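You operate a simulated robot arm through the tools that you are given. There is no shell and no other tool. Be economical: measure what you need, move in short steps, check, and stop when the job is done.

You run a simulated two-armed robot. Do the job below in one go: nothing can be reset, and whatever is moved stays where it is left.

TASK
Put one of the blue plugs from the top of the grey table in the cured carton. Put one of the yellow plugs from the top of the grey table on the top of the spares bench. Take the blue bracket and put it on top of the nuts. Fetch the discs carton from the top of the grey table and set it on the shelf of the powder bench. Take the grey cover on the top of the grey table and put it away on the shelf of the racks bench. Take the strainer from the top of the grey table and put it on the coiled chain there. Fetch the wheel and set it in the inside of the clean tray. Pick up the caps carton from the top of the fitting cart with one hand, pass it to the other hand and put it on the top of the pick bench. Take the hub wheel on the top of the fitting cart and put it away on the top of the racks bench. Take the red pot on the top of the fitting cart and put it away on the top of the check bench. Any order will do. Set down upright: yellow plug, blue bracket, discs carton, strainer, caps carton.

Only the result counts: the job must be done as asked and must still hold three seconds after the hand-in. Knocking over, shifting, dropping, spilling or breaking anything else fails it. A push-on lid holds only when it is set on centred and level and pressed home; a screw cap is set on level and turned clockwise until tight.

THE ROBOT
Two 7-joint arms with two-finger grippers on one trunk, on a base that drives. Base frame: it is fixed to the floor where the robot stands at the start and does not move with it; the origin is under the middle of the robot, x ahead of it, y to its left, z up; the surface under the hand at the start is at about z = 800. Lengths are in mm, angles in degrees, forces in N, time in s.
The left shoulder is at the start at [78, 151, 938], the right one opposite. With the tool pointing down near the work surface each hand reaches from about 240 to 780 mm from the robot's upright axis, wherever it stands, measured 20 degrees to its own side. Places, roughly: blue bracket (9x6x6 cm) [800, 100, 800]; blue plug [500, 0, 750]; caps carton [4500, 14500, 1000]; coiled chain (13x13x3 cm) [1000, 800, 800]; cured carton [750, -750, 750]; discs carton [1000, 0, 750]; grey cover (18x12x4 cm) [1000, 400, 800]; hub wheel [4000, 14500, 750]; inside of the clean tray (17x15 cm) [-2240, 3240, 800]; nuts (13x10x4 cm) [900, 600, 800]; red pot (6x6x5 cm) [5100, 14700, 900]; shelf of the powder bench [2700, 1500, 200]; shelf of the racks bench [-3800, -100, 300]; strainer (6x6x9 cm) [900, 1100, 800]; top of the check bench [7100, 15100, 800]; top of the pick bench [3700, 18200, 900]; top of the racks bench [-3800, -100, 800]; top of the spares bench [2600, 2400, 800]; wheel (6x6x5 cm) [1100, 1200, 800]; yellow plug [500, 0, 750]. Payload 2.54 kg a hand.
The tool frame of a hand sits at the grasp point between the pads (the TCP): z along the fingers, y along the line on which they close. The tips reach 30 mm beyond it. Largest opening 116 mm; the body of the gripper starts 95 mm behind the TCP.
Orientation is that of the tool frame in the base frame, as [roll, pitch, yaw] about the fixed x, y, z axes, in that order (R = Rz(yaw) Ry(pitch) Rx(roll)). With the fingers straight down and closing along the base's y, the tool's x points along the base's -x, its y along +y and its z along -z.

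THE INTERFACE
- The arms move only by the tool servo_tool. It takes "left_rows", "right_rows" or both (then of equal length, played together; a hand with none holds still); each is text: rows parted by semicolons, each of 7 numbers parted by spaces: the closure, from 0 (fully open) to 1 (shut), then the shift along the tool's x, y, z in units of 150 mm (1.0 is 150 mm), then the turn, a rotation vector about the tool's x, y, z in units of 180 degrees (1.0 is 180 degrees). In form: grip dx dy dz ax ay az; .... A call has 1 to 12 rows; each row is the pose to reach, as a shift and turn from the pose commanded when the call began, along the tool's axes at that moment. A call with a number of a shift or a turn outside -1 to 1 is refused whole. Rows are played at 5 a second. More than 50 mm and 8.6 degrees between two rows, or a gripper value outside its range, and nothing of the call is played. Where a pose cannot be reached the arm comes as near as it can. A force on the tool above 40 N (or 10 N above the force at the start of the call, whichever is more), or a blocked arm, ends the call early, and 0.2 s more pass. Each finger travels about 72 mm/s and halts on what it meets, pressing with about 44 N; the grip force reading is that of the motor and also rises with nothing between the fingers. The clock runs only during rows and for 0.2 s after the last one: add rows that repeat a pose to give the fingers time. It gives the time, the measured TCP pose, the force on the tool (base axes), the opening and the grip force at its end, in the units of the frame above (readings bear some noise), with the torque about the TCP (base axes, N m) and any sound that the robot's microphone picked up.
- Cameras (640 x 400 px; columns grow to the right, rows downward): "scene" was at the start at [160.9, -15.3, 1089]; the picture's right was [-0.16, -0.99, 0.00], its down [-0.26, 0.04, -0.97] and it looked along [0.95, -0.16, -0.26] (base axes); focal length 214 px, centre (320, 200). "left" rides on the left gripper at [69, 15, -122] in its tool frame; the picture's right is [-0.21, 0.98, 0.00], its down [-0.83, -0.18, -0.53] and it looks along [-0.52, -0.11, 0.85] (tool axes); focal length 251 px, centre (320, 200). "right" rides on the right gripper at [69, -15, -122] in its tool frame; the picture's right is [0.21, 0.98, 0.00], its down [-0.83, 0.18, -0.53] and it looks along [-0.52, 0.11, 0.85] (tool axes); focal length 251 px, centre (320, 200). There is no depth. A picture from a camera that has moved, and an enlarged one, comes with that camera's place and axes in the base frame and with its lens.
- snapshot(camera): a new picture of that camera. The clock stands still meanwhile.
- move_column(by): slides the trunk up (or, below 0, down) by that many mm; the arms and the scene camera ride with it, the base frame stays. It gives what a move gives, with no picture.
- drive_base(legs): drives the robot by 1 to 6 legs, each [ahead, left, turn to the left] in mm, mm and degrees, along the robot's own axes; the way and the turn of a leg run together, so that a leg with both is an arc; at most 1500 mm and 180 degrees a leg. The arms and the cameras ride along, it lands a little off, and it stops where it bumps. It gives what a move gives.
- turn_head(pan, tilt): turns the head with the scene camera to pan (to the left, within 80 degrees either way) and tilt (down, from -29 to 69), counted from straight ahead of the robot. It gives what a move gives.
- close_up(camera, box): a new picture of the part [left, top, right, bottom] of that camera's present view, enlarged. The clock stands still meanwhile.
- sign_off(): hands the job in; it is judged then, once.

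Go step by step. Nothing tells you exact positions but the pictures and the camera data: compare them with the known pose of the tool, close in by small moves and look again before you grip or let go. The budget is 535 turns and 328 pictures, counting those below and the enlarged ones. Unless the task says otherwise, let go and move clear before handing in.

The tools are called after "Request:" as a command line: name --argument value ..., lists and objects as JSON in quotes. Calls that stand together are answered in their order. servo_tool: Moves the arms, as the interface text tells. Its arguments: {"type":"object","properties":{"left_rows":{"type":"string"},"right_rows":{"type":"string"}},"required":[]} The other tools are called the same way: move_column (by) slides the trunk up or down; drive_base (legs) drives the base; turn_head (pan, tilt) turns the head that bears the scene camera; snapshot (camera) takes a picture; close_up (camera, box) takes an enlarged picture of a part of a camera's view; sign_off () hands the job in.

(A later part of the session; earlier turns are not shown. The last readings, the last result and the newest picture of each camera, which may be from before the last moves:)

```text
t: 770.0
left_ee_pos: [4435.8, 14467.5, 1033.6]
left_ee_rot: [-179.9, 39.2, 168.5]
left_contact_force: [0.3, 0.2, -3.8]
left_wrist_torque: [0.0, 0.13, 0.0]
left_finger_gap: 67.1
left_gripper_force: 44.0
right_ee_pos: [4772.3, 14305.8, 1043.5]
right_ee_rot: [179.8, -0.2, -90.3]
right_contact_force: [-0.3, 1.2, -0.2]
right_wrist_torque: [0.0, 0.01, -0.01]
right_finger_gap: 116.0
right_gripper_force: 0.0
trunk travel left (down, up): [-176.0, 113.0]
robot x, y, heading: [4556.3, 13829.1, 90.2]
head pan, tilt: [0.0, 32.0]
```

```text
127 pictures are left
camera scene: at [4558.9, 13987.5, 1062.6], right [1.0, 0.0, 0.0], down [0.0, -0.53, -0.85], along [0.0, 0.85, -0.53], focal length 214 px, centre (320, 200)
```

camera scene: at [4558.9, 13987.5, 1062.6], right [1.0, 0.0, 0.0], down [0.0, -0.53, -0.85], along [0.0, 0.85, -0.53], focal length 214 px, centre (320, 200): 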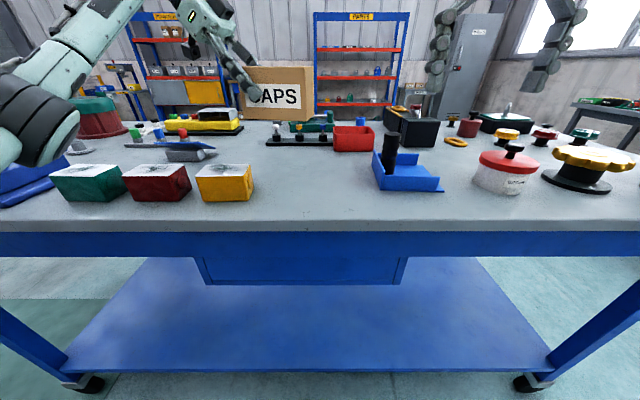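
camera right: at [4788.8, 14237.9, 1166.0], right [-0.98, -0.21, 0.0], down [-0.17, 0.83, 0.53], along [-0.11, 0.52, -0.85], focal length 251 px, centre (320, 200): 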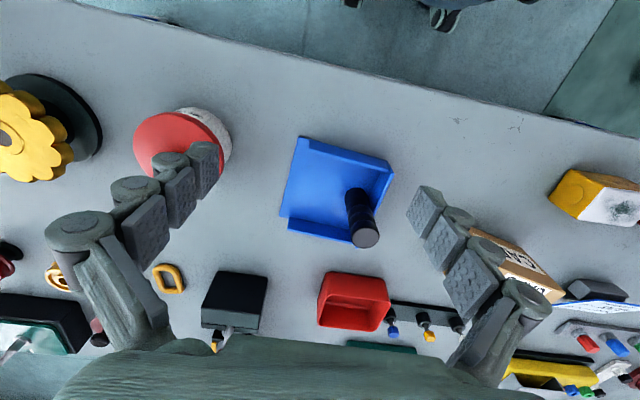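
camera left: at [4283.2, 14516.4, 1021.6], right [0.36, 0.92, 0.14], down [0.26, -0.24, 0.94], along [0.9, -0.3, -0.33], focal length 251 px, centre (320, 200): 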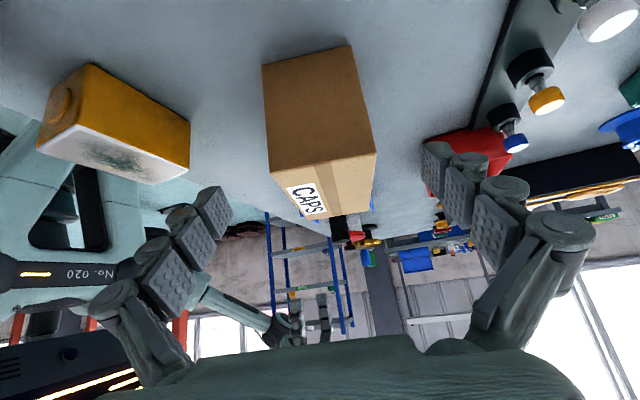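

The carton is up in the left hand. I bring it in front of me, squared up, for the handover.

Request:
servo_tool --left_rows "0.6 -0.14 -0.22 0.11 -0.01 0 -0.012;0.6 -0.28 -0.44 0.23 -0.02 0 -0.025;0.6 -0.42 -0.65 0.34 -0.03 0 -0.037;0.6 -0.56 -0.87 0.45 -0.04 0 -0.05;0.6 -0.56 -0.87 0.45 -0.04 0 -0.05"

Request:
drive_base --legs '[[-250, 0, 0]]'

Request:
snapshot --camera "scene"

```text
t: 771.2
left_ee_pos: [4518.6, 14316.3, 1035.5]
left_ee_rot: [-179.8, 39.3, -179.8]
left_contact_force: [-0.1, 0.5, -4.4]
left_wrist_torque: [0.03, 0.16, 0.0]
left_finger_gap: 67.5
left_gripper_force: 43.7
right_ee_pos: [4773.2, 14303.9, 1042.7]
right_ee_rot: [179.8, -0.2, -90.5]
right_contact_force: [0.1, 0.3, 0.1]
right_wrist_torque: [-0.02, -0.01, 0.0]
right_finger_gap: 116.0
right_gripper_force: 0.1
trunk travel left (down, up): [-176.0, 113.0]
robot x, y, heading: [4557.8, 13823.8, 90.0]
head pan, tilt: [0.0, 32.0]
```

```text
t: 773.0
left_ee_pos: [4516.5, 14068.2, 1035.2]
left_ee_rot: [-179.8, 39.1, -179.6]
left_contact_force: [-0.1, -0.2, -4.3]
left_wrist_torque: [0.0, 0.16, 0.0]
left_finger_gap: 67.2
left_gripper_force: 43.8
right_ee_pos: [4770.7, 14057.5, 1044.3]
right_ee_rot: [179.8, -0.1, -90.2]
right_contact_force: [-0.5, -0.3, -0.3]
right_wrist_torque: [0.04, -0.03, -0.03]
right_finger_gap: 116.0
right_gripper_force: 0.1
trunk travel left (down, up): [-176.0, 113.0]
robot x, y, heading: [4557.2, 13579.1, 90.1]
head pan, tilt: [0.0, 32.0]
```

```text
126 pictures are left
camera scene: at [4558.5, 13738.2, 1062.7], right [1.0, 0.0, 0.0], down [0.0, -0.53, -0.85], along [0.0, 0.85, -0.53], focal length 214 px, centre (320, 200)
```

scene: 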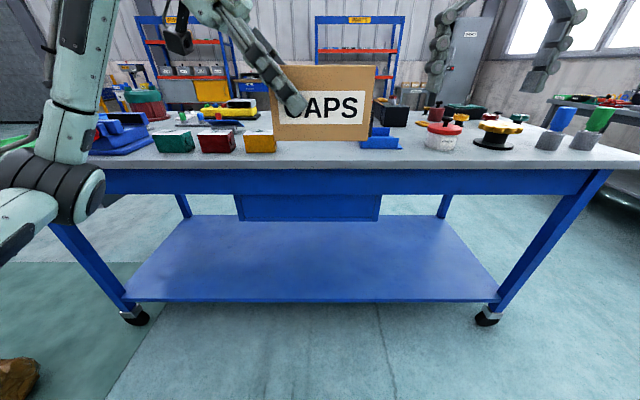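

Carton spans x 4494–4620 in front of me. I rotate the right hand to mirror the left, raising it.

Request:
servo_tool --right_rows "0 0 0.02 -0.05 0 0 -0.0455;0 0 0.04 -0.1 0 0 -0.091;0 0 0.06 -0.15 0 0 -0.137;0 0 0.06 -0.2 0 0 -0.182;0 0 0.06 -0.25 0 0 -0.228;0 0 0.06 -0.3 0 0 -0.273;0 0 0.06 -0.35 0 0 -0.319;0 0 0.06 -0.4 0 0 -0.364;0 0 0.06 -0.45 0 0 -0.41;0 0 0.06 -0.5 0 0 -0.455;0 0 0.06 -0.55 0 0 -0.502"

Request:
servo_tool --right_rows "0 0 0 0 0 -0.044 0;0 0 0 0 0 -0.089 0;0 0 0 0 0 -0.133 0;0 0 0 0 0 -0.178 0;0 0 0 0 0 -0.222 0;0 0 0 0 0 -0.222 0"

Request:
snapshot --camera "scene"

Request:
snapshot --camera "right"

```text
t: 775.4
left_ee_pos: [4517.0, 14068.0, 1035.1]
left_ee_rot: [-179.8, 39.2, -179.6]
left_contact_force: [-0.9, 0.3, -4.3]
left_wrist_torque: [0.02, 0.15, 0.02]
left_finger_gap: 67.2
left_gripper_force: 44.3
right_ee_pos: [4630.6, 13902.3, 1023.6]
right_ee_rot: [179.8, 0.6, -0.2]
right_contact_force: [0.3, 0.1, 0.1]
right_wrist_torque: [0.0, 0.02, 0.04]
right_finger_gap: 115.7
right_gripper_force: 0.0
right hand out of reach, approached as far as the arm can: row 6, 7, 8, 9, 10, 11
trunk travel left (down, up): [-176.0, 113.0]
robot x, y, heading: [4553.7, 13580.9, 90.0]
head pan, tilt: [0.0, 32.0]
```

```text
t: 776.8
left_ee_pos: [4516.5, 14067.3, 1033.8]
left_ee_rot: [-179.8, 39.1, -179.6]
left_contact_force: [0.3, 0.0, -3.8]
left_wrist_torque: [0.0, 0.13, 0.02]
left_finger_gap: 67.3
left_gripper_force: 44.5
right_ee_pos: [4634.8, 13900.2, 1022.7]
right_ee_rot: [179.8, 40.2, -0.1]
right_contact_force: [-0.1, 0.0, 0.7]
right_wrist_torque: [-0.04, 0.0, 0.0]
right_finger_gap: 116.1
right_gripper_force: 0.0
trunk travel left (down, up): [-176.0, 113.0]
robot x, y, heading: [4557.1, 13582.6, 90.0]
head pan, tilt: [0.0, 32.0]
```

```text
125 pictures are left
camera scene: at [4558.5, 13738.5, 1062.7], right [1.0, 0.0, 0.0], down [0.0, -0.53, -0.85], along [0.0, 0.85, -0.53], focal length 214 px, centre (320, 200)
```

scene: 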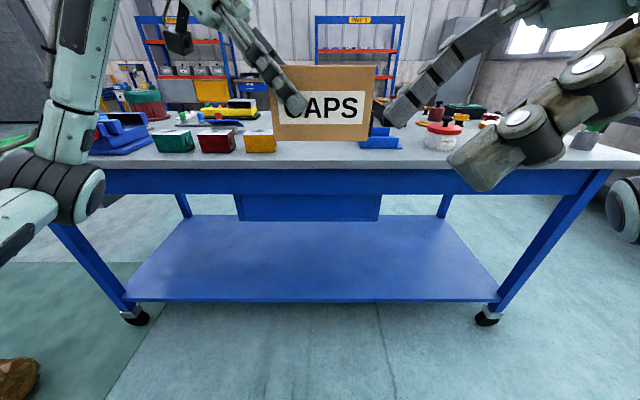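

```text
124 pictures are left
camera right: at [4766.7, 13916.7, 1072.2], right [0.17, -0.98, -0.13], down [-0.28, -0.18, 0.94], along [-0.94, -0.12, -0.31], focal length 251 px, centre (320, 200)
```

right: 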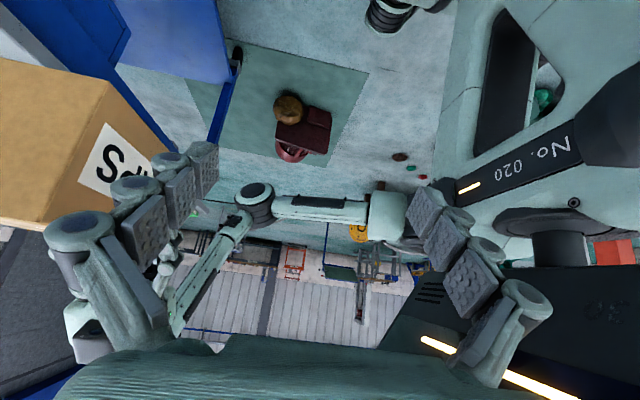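

The right hand ended closer in, but correctly oriented. I back it off along its fingers, then move it forward to align with the carton.

Request:
servo_tool --right_rows "0 0 0 -0.3 0 0 0;0 0 0 -0.6 0 0 0;0 0 0 -0.8 0 0 0;0 0 -0.25 -0.8 0 0 0;0 0 -0.55 -0.8 0 0 0;0 0 -0.85 -0.8 0 0 0;0 0 -1 -0.8 0 0 0"

Request:
snapshot --camera "right"

```text
t: 778.4
left_ee_pos: [4517.1, 14067.9, 1035.0]
left_ee_rot: [-179.7, 39.1, -179.6]
left_contact_force: [0.7, -0.3, -3.5]
left_wrist_torque: [0.02, 0.18, 0.02]
left_finger_gap: 67.2
left_gripper_force: 43.8
right_ee_pos: [4663.8, 13939.3, 1101.8]
right_ee_rot: [179.6, 40.2, -0.3]
right_contact_force: [0.7, -0.9, -0.8]
right_wrist_torque: [-0.01, 0.02, -0.01]
right_finger_gap: 116.1
right_gripper_force: 0.1
right hand out of reach, approached as far as the arm can: row 4, 5, 6, 7
trunk travel left (down, up): [-176.0, 113.0]
robot x, y, heading: [4561.0, 13581.5, 90.3]
head pan, tilt: [0.0, 32.0]
```

```text
123 pictures are left
camera right: at [4796.1, 13955.8, 1151.2], right [0.17, -0.98, -0.13], down [-0.29, -0.18, 0.94], along [-0.94, -0.12, -0.31], focal length 251 px, centre (320, 200)
```

right: 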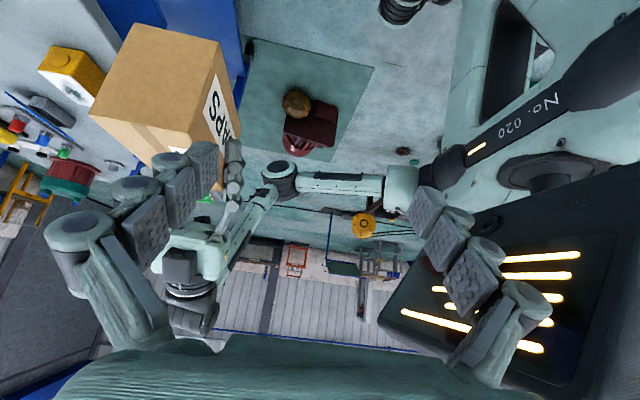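

The right arm is in an awkward configuration. I undo the tilt and rotation, then redo the turn farther to the right where it has room.

Request:
servo_tool --right_rows "0 0 0 0 0 0.044 0;0 0.05 0 0 0 0.089 0;0 0.1 0 0 0 0.133 0;0 0.15 0 0 0 0.178 0;0 0.2 0 0 0 0.222 0"

Request:
servo_tool --right_rows "0 0.1 0 0 0 0 0.0455;0 0.2 0 0 0 0 0.091;0 0.3 0 0 0 0 0.137;0 0.4 0 0 0 0 0.182;0 0.5 0 0 0 0 0.228;0 0.6 0 0 0 0 0.273;0 0.7 0 0 0 0 0.319;0 0.8 0 0 0 0 0.364;0 0.8 0 0 0 0 0.41;0 0.8 0 0 0 0 0.455;0 0.8 0 0 0 0 0.502"

```text
t: 779.6
left_ee_pos: [4516.5, 14068.2, 1035.7]
left_ee_rot: [-179.8, 39.2, -179.6]
left_contact_force: [0.1, -0.5, -3.9]
left_wrist_torque: [0.0, 0.18, -0.01]
left_finger_gap: 67.1
left_gripper_force: 43.7
right_ee_pos: [4644.3, 13881.1, 1041.9]
right_ee_rot: [179.8, 0.1, 0.0]
right_contact_force: [-0.2, -0.2, 0.2]
right_wrist_torque: [0.02, 0.01, 0.01]
right_finger_gap: 116.1
right_gripper_force: 0.0
right hand out of reach, approached as far as the arm can: row 1, 2, 3, 4, 5
trunk travel left (down, up): [-176.0, 113.0]
robot x, y, heading: [4559.9, 13579.1, 90.2]
head pan, tilt: [0.0, 32.0]
```

```text
t: 782.0
left_ee_pos: [4516.1, 14068.0, 1034.7]
left_ee_rot: [-179.8, 39.2, -179.6]
left_contact_force: [0.1, -1.0, -3.7]
left_wrist_torque: [-0.01, 0.16, -0.03]
left_finger_gap: 67.2
left_gripper_force: 43.3
right_ee_pos: [4764.0, 13881.3, 1045.1]
right_ee_rot: [179.8, -0.3, -90.2]
right_contact_force: [-0.2, 0.2, 0.2]
right_wrist_torque: [-0.01, 0.02, 0.0]
right_finger_gap: 116.2
right_gripper_force: 0.0
trunk travel left (down, up): [-176.0, 113.0]
robot x, y, heading: [4554.2, 13583.4, 90.3]
head pan, tilt: [0.0, 32.0]
```

I try the opposite rotation direction for the right hand (tool x toward the left), which should be freer.

Request:
servo_tool --right_rows "0 -0.1 0 0 0 0 0.0455;0 -0.2 0 0 0 0 0.091;0 -0.3 0 0 0 0 0.137;0 -0.4 0 0 0 0 0.182;0 -0.5 0 0 0 0 0.228;0 -0.6 0 0 0 0 0.273;0 -0.7 0 0 0 0 0.319;0 -0.7 0 0 0 0 0.364;0 -0.7 0 0 0 0 0.41;0 -0.7 0 0 0 0 0.455;0 -0.7 0 0 0 0 0.5"

```text
t: 784.4
left_ee_pos: [4517.4, 14067.2, 1036.4]
left_ee_rot: [-179.8, 39.2, -179.5]
left_contact_force: [-0.4, 0.8, -4.3]
left_wrist_torque: [-0.02, 0.15, -0.02]
left_finger_gap: 67.5
left_gripper_force: 43.9
right_ee_pos: [4766.0, 13985.1, 1043.8]
right_ee_rot: [-179.7, -0.2, 179.7]
right_contact_force: [0.3, 0.6, 0.2]
right_wrist_torque: [0.01, 0.01, 0.03]
right_finger_gap: 115.9
right_gripper_force: 0.1
trunk travel left (down, up): [-176.0, 113.0]
robot x, y, heading: [4553.7, 13578.6, 90.2]
head pan, tilt: [0.0, 32.0]
```

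That works. Tilt it toward the carton while moving to the approach point up-right of it.

Request:
servo_tool --right_rows "0 0 0.1 -0.2 0 0.037 0;0 0.05 0.2 -0.4 0 0.074 0;0 0.15 0.3 -0.55 0 0.111 0;0 0.3 0.4 -0.55 0 0.148 0;0 0.45 0.5 -0.55 0 0.185 0;0 0.627 0.553 -0.553 0 0.222 0;0 0.627 0.553 -0.553 0 0.222 0"

Request:
snapshot --camera "scene"

Request:
snapshot --camera "right"

```text
t: 786.0
left_ee_pos: [4516.8, 14067.4, 1034.6]
left_ee_rot: [-179.8, 39.1, -179.7]
left_contact_force: [-0.7, -0.2, -3.3]
left_wrist_torque: [0.02, 0.13, 0.04]
left_finger_gap: 67.2
left_gripper_force: 44.2
right_ee_pos: [4672.0, 14070.6, 1129.3]
right_ee_rot: [-179.7, -40.3, 179.7]
right_contact_force: [0.6, 0.0, -0.3]
right_wrist_torque: [0.03, -0.02, -0.01]
right_finger_gap: 116.5
right_gripper_force: 0.0
trunk travel left (down, up): [-176.0, 113.0]
robot x, y, heading: [4555.9, 13581.9, 90.1]
head pan, tilt: [0.0, 32.0]
```

```text
122 pictures are left
camera scene: at [4558.5, 13738.5, 1062.7], right [1.0, 0.0, 0.0], down [0.0, -0.53, -0.85], along [0.0, 0.85, -0.53], focal length 214 px, centre (320, 200)
```

scene: 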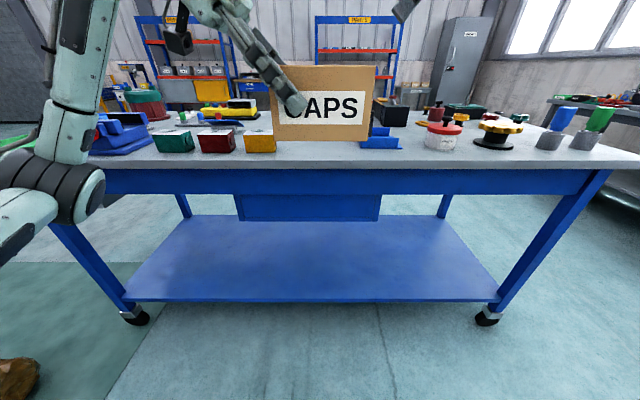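

```text
121 pictures are left
camera right: at [4698.2, 14056.4, 1267.9], right [-0.16, 0.98, 0.13], down [0.98, 0.18, -0.13], along [-0.15, 0.11, -0.98], focal length 251 px, centre (320, 200)
```

right: 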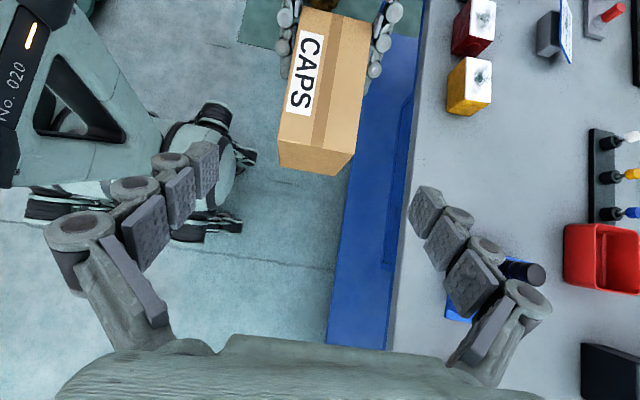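

The carton is right between the right fingers' path. Advance 123 mm along the fingers, then check.

Request:
servo_tool --right_rows "0 0 -0.01 0.25 0 0 0;0 -0.008 -0.01 0.5 0 0 0;0 -0.008 -0.01 0.7 0 0 0;0 -0.008 -0.01 0.824 0 0 0;0 -0.008 -0.01 0.824 0 0 0"

Request:
snapshot --camera "right"

Request:
close_up --camera "scene" --box '[220, 20, 440, 180]'

```text
t: 787.2
left_ee_pos: [4517.9, 14068.4, 1035.3]
left_ee_rot: [-179.8, 39.2, -179.6]
left_contact_force: [-0.2, -0.3, -3.4]
left_wrist_torque: [-0.01, 0.18, 0.01]
left_finger_gap: 67.1
left_gripper_force: 44.4
right_ee_pos: [4590.2, 14069.0, 1034.0]
right_ee_rot: [-179.7, -40.2, 179.6]
right_contact_force: [0.4, -0.2, -0.6]
right_wrist_torque: [-0.01, 0.0, -0.04]
right_finger_gap: 115.9
right_gripper_force: 0.1
trunk travel left (down, up): [-176.0, 113.0]
robot x, y, heading: [4558.0, 13584.1, 89.9]
head pan, tilt: [0.0, 32.0]
```

```text
120 pictures are left
camera right: at [4616.8, 14055.4, 1172.3], right [-0.16, 0.98, 0.13], down [0.98, 0.18, -0.13], along [-0.15, 0.11, -0.98], focal length 251 px, centre (320, 200)
```

right: 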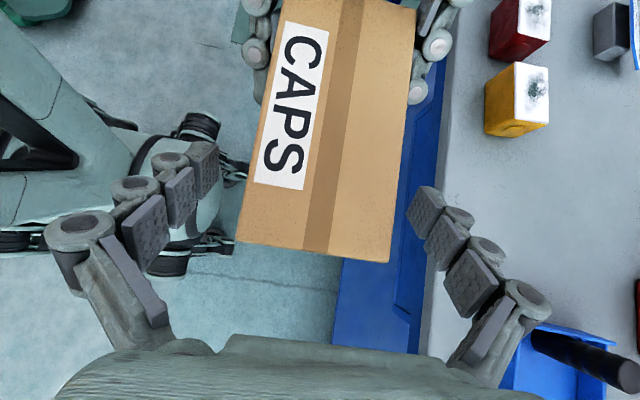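

```text
2.50 times, centred on (330, 100) of scene
camera zoom: at [4558.5, 13738.5, 1062.7], right [1.0, 0.0, 0.0], down [0.0, -0.53, -0.85], along [0.0, 0.85, -0.53], focal length 536 px, centre (295, 450)
```

zoom: 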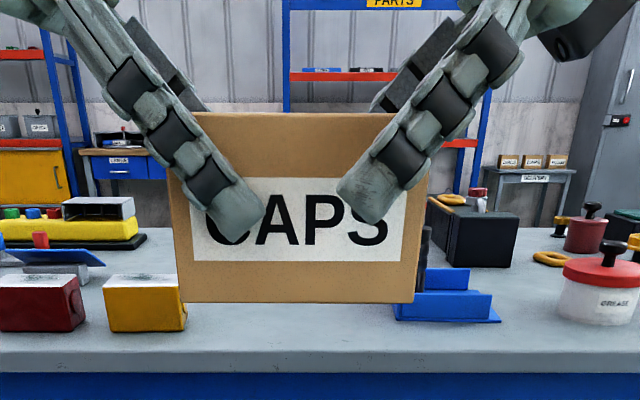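

Both hands are symmetric on the carton. Close the right hand, then release with the left.

Request:
servo_tool --right_rows "0.2 0 0 0 0 0 0;0.4 0 0 0 0 0 0;0.6 0 0 0 0 0 0;0.6 0 0 0 0 0 0;0.6 0 0 0 0 0 0"

Request:
servo_tool --left_rows "0.45 0 0 0 0 0 0;0.25 0 0 0 0 0 0;0.1 0 0 0 0 0 0;0.1 0 0 0 0 0 0"

Request:
snapshot --camera "right"

```text
t: 788.4
left_ee_pos: [4516.5, 14067.9, 1035.5]
left_ee_rot: [-179.7, 39.1, -179.6]
left_contact_force: [-3.2, 8.7, -5.0]
left_wrist_torque: [0.23, 0.2, 0.19]
left_finger_gap: 67.0
left_gripper_force: 44.0
right_ee_pos: [4590.3, 14068.8, 1034.0]
right_ee_rot: [-179.6, -40.3, 179.7]
right_contact_force: [2.7, -9.0, 1.5]
right_wrist_torque: [-0.17, 0.08, 0.51]
right_finger_gap: 67.2
right_gripper_force: 44.6
trunk travel left (down, up): [-176.0, 113.0]
robot x, y, heading: [4557.4, 13582.6, 90.0]
head pan, tilt: [0.0, 32.0]
```

```text
t: 789.4
left_ee_pos: [4518.2, 14067.0, 1034.6]
left_ee_rot: [-179.8, 39.2, -179.6]
left_contact_force: [-0.6, 1.1, 0.2]
left_wrist_torque: [0.02, 0.01, -0.01]
left_finger_gap: 104.5
left_gripper_force: 0.0
right_ee_pos: [4591.0, 14070.7, 1032.6]
right_ee_rot: [-179.7, -40.1, 179.6]
right_contact_force: [-0.6, 0.1, 0.2]
right_wrist_torque: [-0.01, -0.1, 0.0]
right_finger_gap: 67.4
right_gripper_force: 43.8
trunk travel left (down, up): [-176.0, 113.0]
robot x, y, heading: [4557.3, 13582.0, 90.3]
head pan, tilt: [0.0, 32.0]
```

```text
118 pictures are left
camera right: at [4617.0, 14055.6, 1172.2], right [-0.16, 0.98, 0.13], down [0.98, 0.18, -0.13], along [-0.15, 0.11, -0.98], focal length 251 px, centre (320, 200)
```

right: 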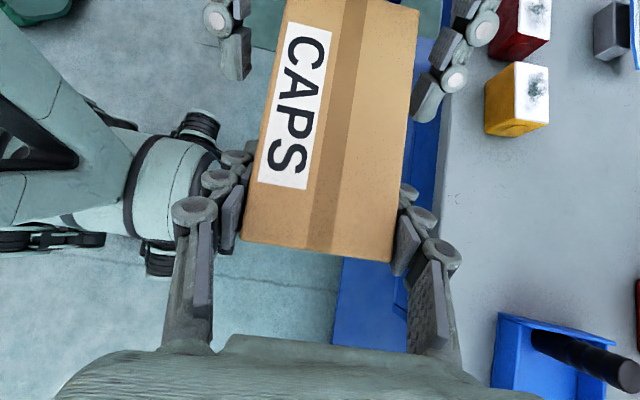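

Handover done. Withdraw the left hand and restore it to neutral.

Request:
servo_tool --left_rows "0.1 0 0 -0.2 0 0 0;0.05 0 0 -0.5 0 0 0;0 0 0 -0.8 0 0 0;0 0.2 0 -0.9 0 0 0;0 0.4 0 -0.95 0 0 0;0 0.6 0 -0.95 0 0 0"

Request:
servo_tool --left_rows "0 0 0 0 0 0.044 0;0 0 0 0 0 0.088 0;0 0 0 0 0 0.132 0;0 0 0 0 0 0.176 0;0 0 0 0 0 0.218 0"

Request:
servo_tool --left_rows "0 0 0 0 0 0 -0.047;0 0 0 0 0 0 -0.094;0 0 0 0 0 0 -0.141;0 0 0 0 0 0 -0.188;0 0 0 0 0 0 -0.235;0 0 0 0 0 0 -0.282;0 0 0 0 0 0 -0.329;0 0 0 0 0 0 -0.376;0 0 0 0 0 0 -0.423;0 0 0 0 0 0 -0.47;0 0 0 0 0 0 -0.5"

Request:
snapshot --camera "scene"

```text
t: 790.8
left_ee_pos: [4355.4, 14064.6, 1089.0]
left_ee_rot: [-179.8, 39.2, -179.6]
left_contact_force: [0.5, 0.9, -0.4]
left_wrist_torque: [-0.01, 0.02, -0.03]
left_finger_gap: 116.0
left_gripper_force: 0.1
right_ee_pos: [4589.6, 14069.4, 1034.0]
right_ee_rot: [-179.8, -40.1, 179.7]
right_contact_force: [-0.2, 0.2, 0.5]
right_wrist_torque: [-0.02, -0.12, -0.02]
right_finger_gap: 67.3
right_gripper_force: 43.9
trunk travel left (down, up): [-176.0, 113.0]
robot x, y, heading: [4558.4, 13579.7, 90.0]
head pan, tilt: [0.0, 32.0]
```

```text
t: 792.0
left_ee_pos: [4358.7, 14066.8, 1089.0]
left_ee_rot: [-179.9, -0.1, -179.7]
left_contact_force: [0.6, 0.0, -0.5]
left_wrist_torque: [0.0, -0.01, -0.02]
left_finger_gap: 115.9
left_gripper_force: 0.1
right_ee_pos: [4590.6, 14068.9, 1033.4]
right_ee_rot: [-179.7, -40.2, 179.6]
right_contact_force: [-0.6, 0.4, -0.6]
right_wrist_torque: [0.0, -0.13, 0.02]
right_finger_gap: 67.2
right_gripper_force: 44.0
trunk travel left (down, up): [-176.0, 113.0]
robot x, y, heading: [4556.7, 13582.2, 90.1]
head pan, tilt: [0.0, 32.0]
```

```text
t: 794.4
left_ee_pos: [4357.0, 14066.9, 1089.1]
left_ee_rot: [179.9, -0.1, -89.5]
left_contact_force: [0.3, -0.1, 0.1]
left_wrist_torque: [0.01, 0.0, -0.01]
left_finger_gap: 116.0
left_gripper_force: 0.0
right_ee_pos: [4591.2, 14068.8, 1033.3]
right_ee_rot: [-179.8, -40.3, 179.7]
right_contact_force: [0.1, 0.4, -0.9]
right_wrist_torque: [0.01, -0.1, 0.01]
right_finger_gap: 67.3
right_gripper_force: 44.1
trunk travel left (down, up): [-176.0, 113.0]
robot x, y, heading: [4560.2, 13579.7, 90.0]
head pan, tilt: [0.0, 32.0]
```

```text
117 pictures are left
camera scene: at [4558.5, 13738.5, 1062.7], right [1.0, 0.0, 0.0], down [0.0, -0.53, -0.85], along [0.0, 0.85, -0.53], focal length 214 px, centre (320, 200)
```

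scene: 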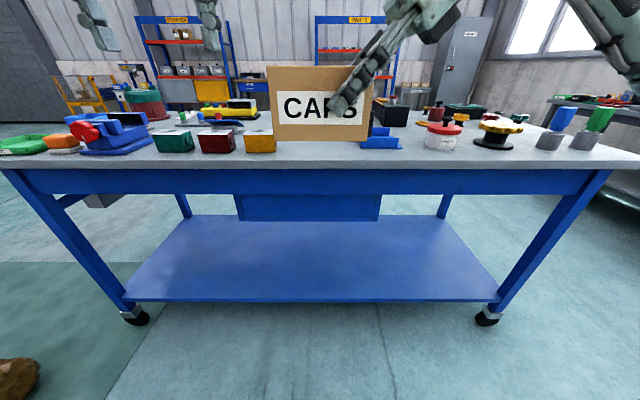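

Before leaving the south side, I fetch the hub wheel with the free left hand. Drive left toward the cart's west end.

Request:
drive_base --legs '[[0, 500, 0]]'

Request:
snapshot --camera "scene"

Request:
close_up --camera "scene" --box '[160, 90, 360, 190]'

```text
t: 799.6
left_ee_pos: [3865.1, 14065.6, 1087.6]
left_ee_rot: [179.9, 0.0, -89.7]
left_contact_force: [-0.4, 0.2, 0.3]
left_wrist_torque: [-0.01, 0.03, 0.01]
left_finger_gap: 116.2
left_gripper_force: 0.0
right_ee_pos: [4097.5, 14068.2, 1033.6]
right_ee_rot: [-179.7, -40.2, 179.6]
right_contact_force: [0.1, -0.7, -0.1]
right_wrist_torque: [0.01, -0.13, -0.01]
right_finger_gap: 66.9
right_gripper_force: 43.6
trunk travel left (down, up): [-176.0, 113.0]
robot x, y, heading: [4064.4, 13579.4, 90.2]
head pan, tilt: [0.0, 32.0]
```

```text
116 pictures are left
camera scene: at [4065.8, 13737.5, 1062.7], right [1.0, 0.0, 0.0], down [0.0, -0.53, -0.85], along [0.0, 0.85, -0.53], focal length 214 px, centre (320, 200)
```

scene: 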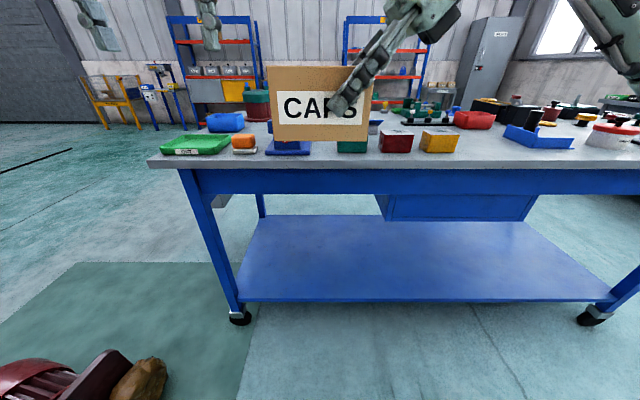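

```text
3.20 times, centred on (260, 140) of scene
camera zoom: at [4065.8, 13737.5, 1062.7], right [1.0, 0.0, 0.0], down [0.0, -0.53, -0.85], along [0.0, 0.85, -0.53], focal length 686 px, centre (512, 392)
```

zoom: 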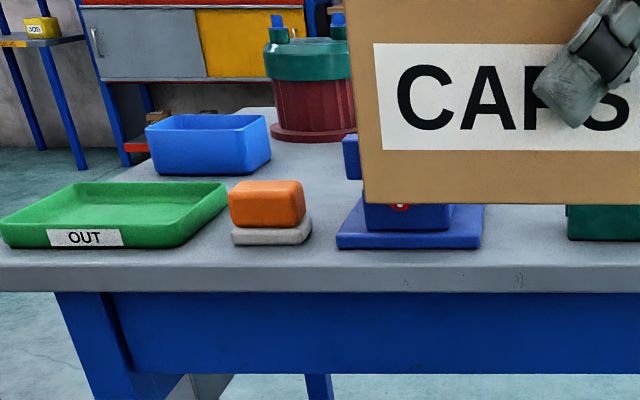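

The held carton hides it; I use the left wrist camera.

Request:
snapshot --camera "left"

```text
114 pictures are left
camera left: at [3852.3, 13995.2, 1211.8], right [-0.98, 0.21, 0.0], down [0.18, 0.83, 0.53], along [0.11, 0.52, -0.85], focal length 251 px, centre (320, 200)
```

left: 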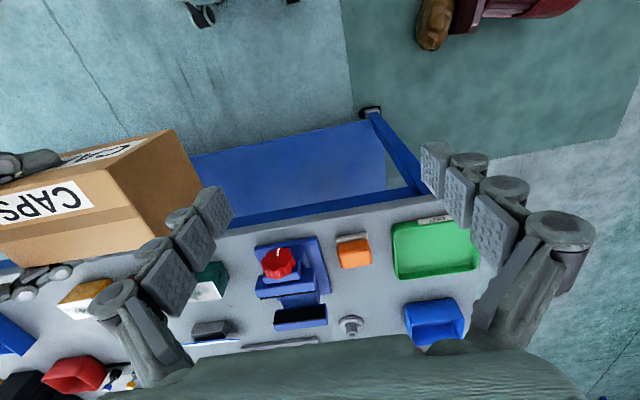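

I see a grey flanged hub at about [3900, 14545]; zoom for details.

Request:
close_up --camera "left" --box '[270, 280, 430, 360]'

```text
4.00 times, centred on (350, 320) of left
camera zoom: at [3852.3, 13995.2, 1211.8], right [-0.98, 0.21, 0.0], down [0.18, 0.83, 0.53], along [0.11, 0.52, -0.85], focal length 1006 px, centre (200, -280)
```

zoom: 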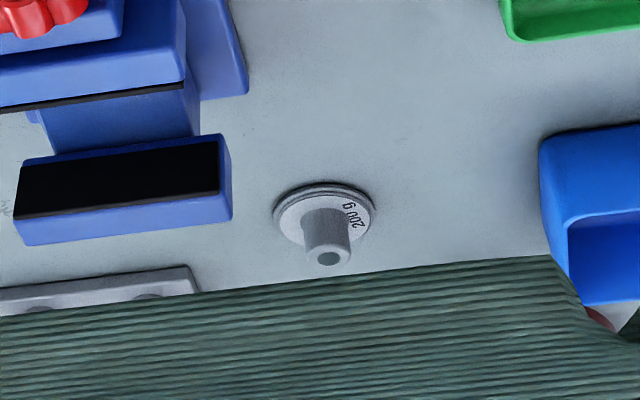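

It's a flanged hub (62 mm flange, 28 mm hub) at about [3897, 14540] — the hub wheel. I raise the carton higher, then move close to the cart.

Request:
servo_tool --right_rows "0.6 0.15 0 -0.17 0 0 0;0.6 0.3 0 -0.34 0 0 0;0.6 0.43 0 -0.51 0 0 0;0.6 0.43 0 -0.51 0 0 0"

Request:
drive_base --legs '[[245, -30, 0]]'

Request:
snapshot --camera "left"

Request:
snapshot --camera "scene"

```text
t: 800.6
left_ee_pos: [3865.6, 14065.4, 1087.7]
left_ee_rot: [179.9, -0.3, -89.6]
left_contact_force: [-0.5, -0.1, -0.2]
left_wrist_torque: [0.0, -0.04, -0.03]
left_finger_gap: 116.0
left_gripper_force: 0.2
right_ee_pos: [4099.3, 14065.9, 1134.8]
right_ee_rot: [-179.6, -40.1, 179.6]
right_contact_force: [0.0, -0.3, -4.3]
right_wrist_torque: [0.04, -0.12, 0.01]
right_finger_gap: 67.2
right_gripper_force: 44.0
trunk travel left (down, up): [-176.0, 113.0]
robot x, y, heading: [4067.4, 13582.2, 90.1]
head pan, tilt: [0.0, 32.0]
```

```text
t: 802.5
left_ee_pos: [3892.8, 14307.4, 1088.6]
left_ee_rot: [179.9, -0.2, -89.6]
left_contact_force: [0.2, 1.1, 0.4]
left_wrist_torque: [-0.01, 0.01, 0.02]
left_finger_gap: 115.8
left_gripper_force: 0.0
right_ee_pos: [4127.1, 14310.6, 1134.8]
right_ee_rot: [-179.6, -40.2, 179.7]
right_contact_force: [0.5, 0.4, -3.9]
right_wrist_torque: [-0.04, -0.11, 0.0]
right_finger_gap: 67.2
right_gripper_force: 44.3
trunk travel left (down, up): [-176.0, 113.0]
robot x, y, heading: [4093.5, 13825.8, 90.1]
head pan, tilt: [0.0, 32.0]
```

```text
112 pictures are left
camera left: at [3880.6, 14237.9, 1211.6], right [-0.98, 0.21, 0.0], down [0.18, 0.83, 0.53], along [0.11, 0.52, -0.85], focal length 251 px, centre (320, 200)
```

left: 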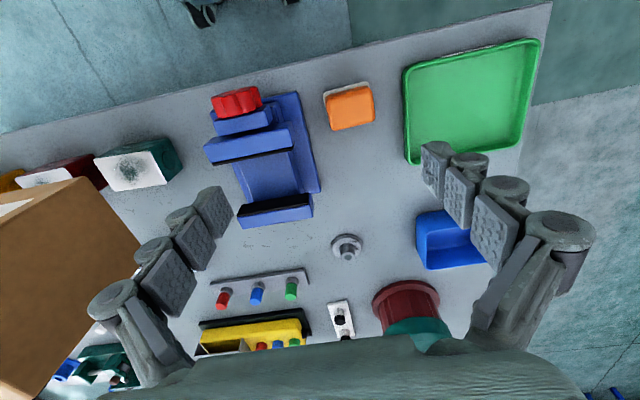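

```text
111 pictures are left
camera scene: at [4094.7, 13980.7, 1062.6], right [1.0, 0.0, 0.0], down [0.0, -0.53, -0.85], along [0.0, 0.85, -0.53], focal length 214 px, centre (320, 200)
```

scene: 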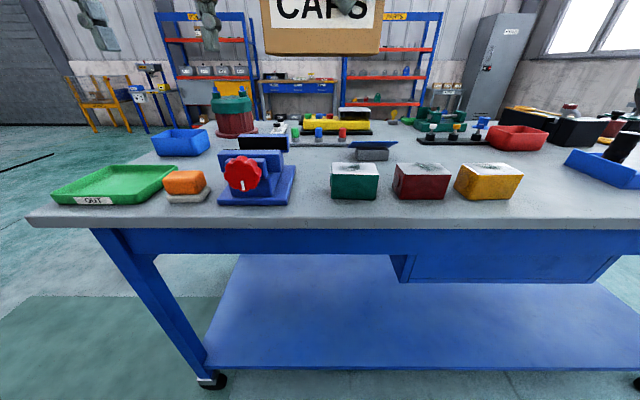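

The hub is at about [3898, 14546]. I move the left hand forward with a 25° tilt toward an approach point.

Request:
servo_tool --left_rows "0.3 -0.25 -0.01 0.05 0 -0.035 0;0.5 -0.5 -0.02 0.15 0 -0.07 0;0.5 -0.75 -0.033 0.25 0 -0.105 0;0.5 -1 -0.033 0.35 0 -0.139 0;0.5 -1 -0.033 0.35 0 -0.139 0"

```text
t: 803.6
left_ee_pos: [3897.5, 14455.6, 1033.3]
left_ee_rot: [179.8, 25.0, -89.6]
left_contact_force: [-0.3, -0.8, 0.2]
left_wrist_torque: [-0.01, 0.02, -0.01]
left_finger_gap: 58.1
left_gripper_force: 0.1
right_ee_pos: [4128.3, 14309.6, 1134.0]
right_ee_rot: [-179.6, -40.1, 179.9]
right_contact_force: [-0.5, 0.3, -2.7]
right_wrist_torque: [0.01, -0.1, -0.01]
right_finger_gap: 67.0
right_gripper_force: 43.4
trunk travel left (down, up): [-176.0, 113.0]
robot x, y, heading: [4094.3, 13823.5, 89.8]
head pan, tilt: [0.0, 32.0]
```

Request:
servo_tool --left_rows "0.5 -0.136 0 0.2 0 0 0;0.5 -0.136 0 0.4 0 0 0;0.5 -0.136 0 0.534 0 0 0;0.5 -0.136 0 0.534 0 0 0"

Request:
snapshot --camera "left"

Request:
close_up --camera "scene" --box '[150, 80, 310, 200]'

```text
t: 804.6
left_ee_pos: [3896.2, 14506.8, 968.4]
left_ee_rot: [179.8, 24.8, -89.5]
left_contact_force: [0.1, 0.0, -0.4]
left_wrist_torque: [-0.03, -0.02, -0.03]
left_finger_gap: 57.8
left_gripper_force: 0.0
right_ee_pos: [4128.0, 14309.5, 1134.4]
right_ee_rot: [-179.7, -40.1, 179.9]
right_contact_force: [0.6, 1.2, -3.8]
right_wrist_torque: [0.0, -0.09, 0.0]
right_finger_gap: 67.0
right_gripper_force: 43.9
trunk travel left (down, up): [-176.0, 113.0]
robot x, y, heading: [4093.7, 13825.6, 90.4]
head pan, tilt: [0.0, 32.0]
```

```text
110 pictures are left
camera left: at [3882.4, 14392.5, 1052.1], right [-0.98, 0.19, 0.09], down [0.18, 0.53, 0.83], along [0.11, 0.83, -0.55], focal length 251 px, centre (320, 200)
```

left: 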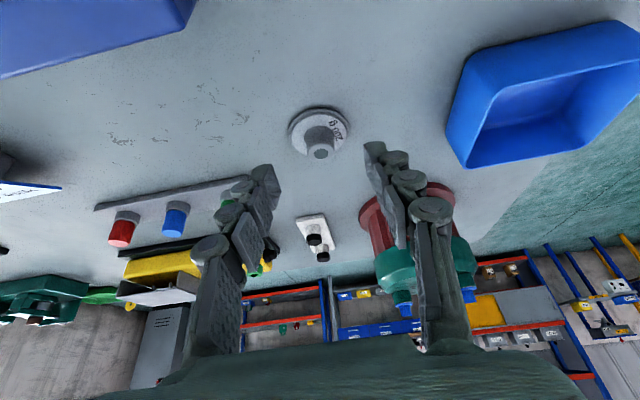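

```text
3.33 times, centred on (230, 140) of scene
camera zoom: at [4094.7, 13980.3, 1062.7], right [1.0, 0.0, 0.0], down [0.0, -0.53, -0.85], along [0.0, 0.85, -0.53], focal length 715 px, centre (620, 400)
```

zoom: 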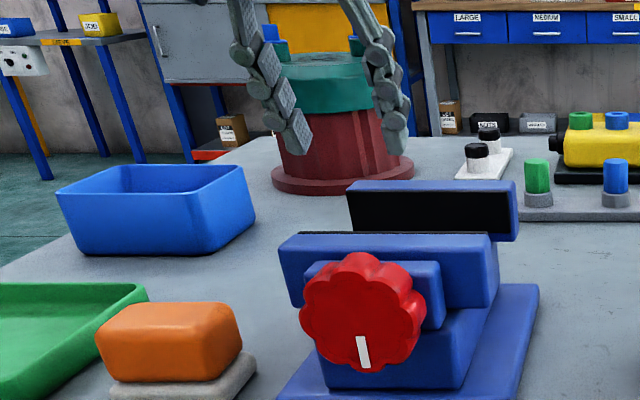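

Well aligned. Advance to hub height and close.

Request:
servo_tool --left_rows "0.5 -0.015 -0.012 0.2 0 0 0;0.5 -0.031 -0.012 0.4 0 0 0;0.5 -0.031 -0.012 0.473 0 0 0;0.5 -0.031 -0.012 0.473 0 0 0"

Request:
snapshot --camera "left"

Request:
servo_tool --left_rows "0.65 0 0 0 0 0 0;0.8 0 0 0 0 0 0;0.92 0 0 0 0 0 0;0.92 0 0 0 0 0 0"

```text
t: 805.6
left_ee_pos: [3897.3, 14540.8, 910.4]
left_ee_rot: [179.9, 24.9, -89.7]
left_contact_force: [-0.6, 1.1, 0.2]
left_wrist_torque: [0.03, 0.0, 0.04]
left_finger_gap: 58.3
left_gripper_force: 0.1
right_ee_pos: [4127.4, 14310.2, 1133.6]
right_ee_rot: [-179.7, -40.0, 179.9]
right_contact_force: [1.2, 0.5, -2.6]
right_wrist_torque: [-0.01, -0.12, -0.01]
right_finger_gap: 67.1
right_gripper_force: 44.5
trunk travel left (down, up): [-176.0, 113.0]
robot x, y, heading: [4094.3, 13824.4, 90.6]
head pan, tilt: [0.0, 32.0]
```

```text
108 pictures are left
camera left: at [3884.5, 14426.6, 994.2], right [-0.98, 0.19, 0.09], down [0.18, 0.53, 0.83], along [0.11, 0.83, -0.55], focal length 251 px, centre (320, 200)
```

left: 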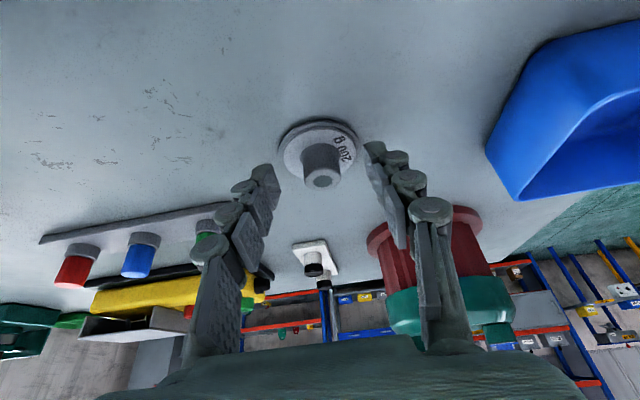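

```text
t: 806.6
left_ee_pos: [3898.1, 14541.0, 913.1]
left_ee_rot: [180.0, 25.1, -89.6]
left_contact_force: [0.7, -0.9, 7.9]
left_wrist_torque: [0.07, -0.05, 0.0]
left_finger_gap: 9.4
left_gripper_force: 0.0
right_ee_pos: [4127.6, 14308.7, 1135.5]
right_ee_rot: [-179.7, -40.2, 179.8]
right_contact_force: [1.1, 0.9, -4.4]
right_wrist_torque: [0.01, -0.13, 0.0]
right_finger_gap: 66.8
right_gripper_force: 44.4
trunk travel left (down, up): [-176.0, 113.0]
robot x, y, heading: [4089.7, 13821.9, 90.4]
head pan, tilt: [0.0, 32.0]
```

The fingers closed above the hub (hub top is lower than estimated). I open, rise slightly and look.

Request:
servo_tool --left_rows "0.92 0 0 -0.05 0 0 0;0.7 0 0 -0.1 0 0 0;0.5 0 0 -0.1 0 0 0;0.5 0 0 -0.1 0 0 0"

Request:
close_up --camera "left" --box '[240, 90, 400, 210]'

```text
t: 807.6
left_ee_pos: [3898.2, 14535.9, 924.2]
left_ee_rot: [180.0, 25.0, -89.6]
left_contact_force: [-0.2, -0.1, 0.6]
left_wrist_torque: [0.0, 0.0, 0.0]
left_finger_gap: 58.1
left_gripper_force: 0.2
right_ee_pos: [4127.6, 14310.5, 1134.5]
right_ee_rot: [-179.7, -40.2, 179.7]
right_contact_force: [0.3, 1.6, -3.2]
right_wrist_torque: [-0.01, -0.1, 0.02]
right_finger_gap: 67.3
right_gripper_force: 44.5
trunk travel left (down, up): [-176.0, 113.0]
robot x, y, heading: [4097.0, 13817.5, 90.3]
head pan, tilt: [0.0, 32.0]
```

```text
3.33 times, centred on (320, 150) of left
camera zoom: at [3885.3, 14421.2, 1007.3], right [-0.98, 0.19, 0.09], down [0.18, 0.53, 0.83], along [0.11, 0.83, -0.55], focal length 838 px, centre (320, 367)
```

zoom: 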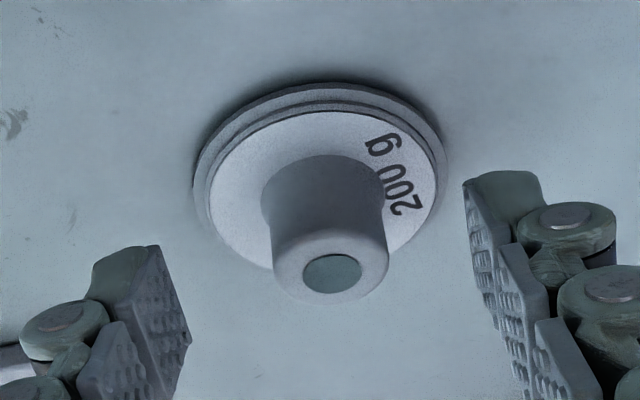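

I go a bit deeper and further forward in small steps, watching for contact.

Request:
servo_tool --left_rows "0.55 -0.045 0 0.04 0 0 0;0.55 -0.045 0 0.1 0 0 0;0.55 -0.035 0 0.125 0 0 0;0.55 -0.035 0 0.125 0 0 0"

Request:
servo_tool --left_rows "0.55 0.005 0 0.02 0 0 0;0.55 0.01 0 0.04 0 0 0;0.55 0.01 0 0.04 0 0 0"

Request:
close_up --camera "left" --box '[240, 110, 400, 230]'

```text
t: 808.6
left_ee_pos: [3898.7, 14549.1, 908.9]
left_ee_rot: [179.9, 24.9, -89.6]
left_contact_force: [0.3, 0.0, 0.0]
left_wrist_torque: [-0.03, 0.0, 0.01]
left_finger_gap: 52.0
left_gripper_force: 0.1
right_ee_pos: [4128.4, 14309.7, 1134.6]
right_ee_rot: [-179.7, -40.1, 179.9]
right_contact_force: [0.1, 0.7, -3.4]
right_wrist_torque: [0.05, -0.13, 0.02]
right_finger_gap: 67.1
right_gripper_force: 44.3
trunk travel left (down, up): [-176.0, 113.0]
robot x, y, heading: [4096.8, 13818.9, 89.9]
head pan, tilt: [0.0, 32.0]
```

```text
t: 809.5
left_ee_pos: [3897.6, 14550.8, 903.0]
left_ee_rot: [179.9, 24.9, -89.6]
left_contact_force: [0.6, -0.4, 0.6]
left_wrist_torque: [0.0, -0.02, -0.01]
left_finger_gap: 52.1
left_gripper_force: 0.1
right_ee_pos: [4127.2, 14309.2, 1133.1]
right_ee_rot: [-179.7, -40.2, 179.7]
right_contact_force: [0.8, -0.1, -3.9]
right_wrist_torque: [0.0, -0.09, -0.01]
right_finger_gap: 66.8
right_gripper_force: 44.2
trunk travel left (down, up): [-176.0, 113.0]
robot x, y, heading: [4093.2, 13826.5, 90.3]
head pan, tilt: [0.0, 32.0]
```

```text
3.33 times, centred on (320, 170) of left
camera zoom: at [3885.3, 14435.2, 986.3], right [-0.98, 0.19, 0.09], down [0.18, 0.53, 0.83], along [0.11, 0.83, -0.55], focal length 838 px, centre (320, 300)
```

zoom: 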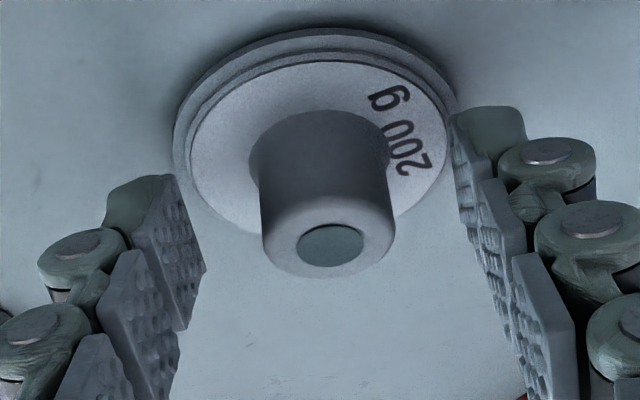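

The hub is now clearly between the fingertips. Close.

Request:
servo_tool --left_rows "0.7 0 0 0 0 0 0;0.8 0 0 0 0 0 0;0.92 0 0 0 0 0 0;0.92 0 0 0 0 0 0;0.92 0 0 0 0 0 0"

Request:
snapshot --camera "left"

```text
t: 810.6
left_ee_pos: [3898.9, 14550.1, 902.7]
left_ee_rot: [180.0, 24.9, -89.5]
left_contact_force: [0.5, -0.6, 0.2]
left_wrist_torque: [0.01, -0.01, -0.01]
left_finger_gap: 24.7
left_gripper_force: 44.1
right_ee_pos: [4127.8, 14308.8, 1133.9]
right_ee_rot: [-179.7, -40.1, 179.7]
right_contact_force: [-0.1, 0.7, -4.4]
right_wrist_torque: [-0.02, -0.12, 0.03]
right_finger_gap: 67.1
right_gripper_force: 44.5
trunk travel left (down, up): [-176.0, 113.0]
robot x, y, heading: [4093.8, 13821.5, 90.1]
head pan, tilt: [0.0, 32.0]
```

```text
105 pictures are left
camera left: at [3885.2, 14435.2, 986.3], right [-0.98, 0.19, 0.09], down [0.18, 0.53, 0.83], along [0.11, 0.83, -0.55], focal length 251 px, centre (320, 200)
```

left: 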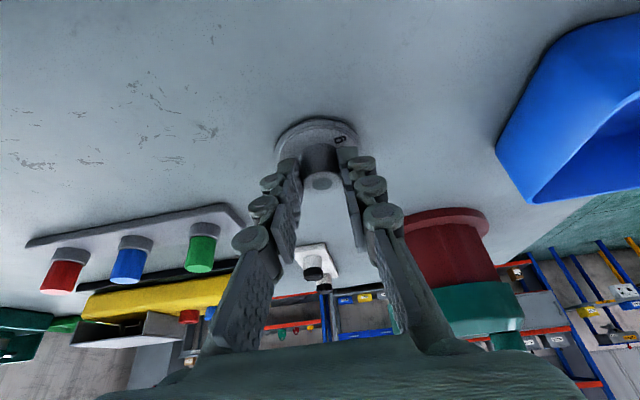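

Gripped at 24.7 mm. Lift and draw back.

Request:
servo_tool --left_rows "0.92 -0.03 0 -0.06 0 0 0;0.92 -0.13 0 -0.28 0 0 0;0.92 -0.25 0 -0.53 0 0 0;0.92 -0.37 0 -0.79 0 0 0"

Request:
servo_tool --left_rows "0.92 0.25 0 -0.12 0 0 0;0.92 0.5 0 -0.24 0 0 0;0.92 0.75 0 -0.36 0 0 0;0.92 0.9 0 -0.42 0 0 0"

Request:
snapshot --camera "left"

Request:
drive_base --legs '[[-250, 0, 0]]'

```text
t: 811.6
left_ee_pos: [3898.5, 14549.2, 1033.4]
left_ee_rot: [180.0, 24.8, -89.5]
left_contact_force: [0.0, -0.5, -2.6]
left_wrist_torque: [0.0, 0.02, -0.03]
left_finger_gap: 24.5
left_gripper_force: 44.4
right_ee_pos: [4128.2, 14309.3, 1135.1]
right_ee_rot: [-179.8, -40.2, 179.8]
right_contact_force: [-1.2, -0.1, -4.3]
right_wrist_torque: [0.02, -0.15, 0.0]
right_finger_gap: 67.0
right_gripper_force: 43.8
trunk travel left (down, up): [-176.0, 113.0]
robot x, y, heading: [4097.2, 13821.8, 90.1]
head pan, tilt: [0.0, 32.0]
```

```text
t: 812.6
left_ee_pos: [3897.6, 14401.0, 1035.3]
left_ee_rot: [179.9, 24.7, -89.7]
left_contact_force: [-0.3, -0.6, -1.2]
left_wrist_torque: [-0.06, -0.02, -0.03]
left_finger_gap: 24.6
left_gripper_force: 43.7
right_ee_pos: [4128.5, 14310.0, 1135.4]
right_ee_rot: [-179.7, -40.1, 179.8]
right_contact_force: [-0.3, 0.0, -3.9]
right_wrist_torque: [0.0, -0.1, 0.01]
right_finger_gap: 67.0
right_gripper_force: 44.4
trunk travel left (down, up): [-176.0, 113.0]
robot x, y, heading: [4094.3, 13822.5, 90.2]
head pan, tilt: [0.0, 32.0]
```

```text
104 pictures are left
camera left: at [3885.2, 14285.3, 1119.0], right [-0.98, 0.19, 0.09], down [0.18, 0.53, 0.83], along [0.11, 0.83, -0.55], focal length 251 px, centre (320, 200)
```

left: 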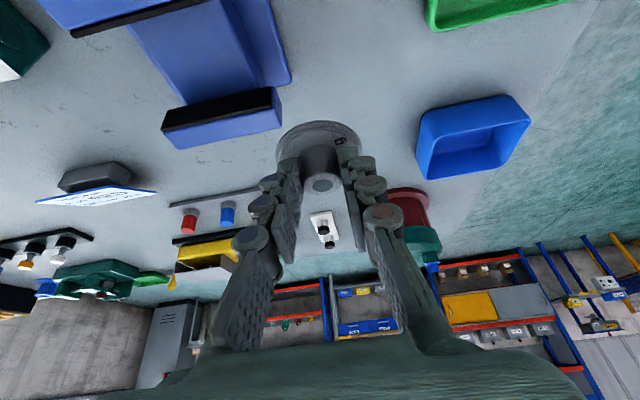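

```text
t: 814.5
left_ee_pos: [3899.9, 14151.3, 1036.0]
left_ee_rot: [179.9, 24.8, -89.6]
left_contact_force: [-0.4, 0.3, -1.5]
left_wrist_torque: [-0.04, -0.01, 0.01]
left_finger_gap: 24.8
left_gripper_force: 44.0
right_ee_pos: [4129.0, 14059.1, 1134.3]
right_ee_rot: [-179.8, -40.1, 179.7]
right_contact_force: [0.5, 0.3, -3.4]
right_wrist_torque: [0.02, -0.1, -0.03]
right_finger_gap: 66.9
right_gripper_force: 44.0
trunk travel left (down, up): [-176.0, 113.0]
robot x, y, heading: [4093.5, 13574.5, 90.3]
head pan, tilt: [0.0, 32.0]
```

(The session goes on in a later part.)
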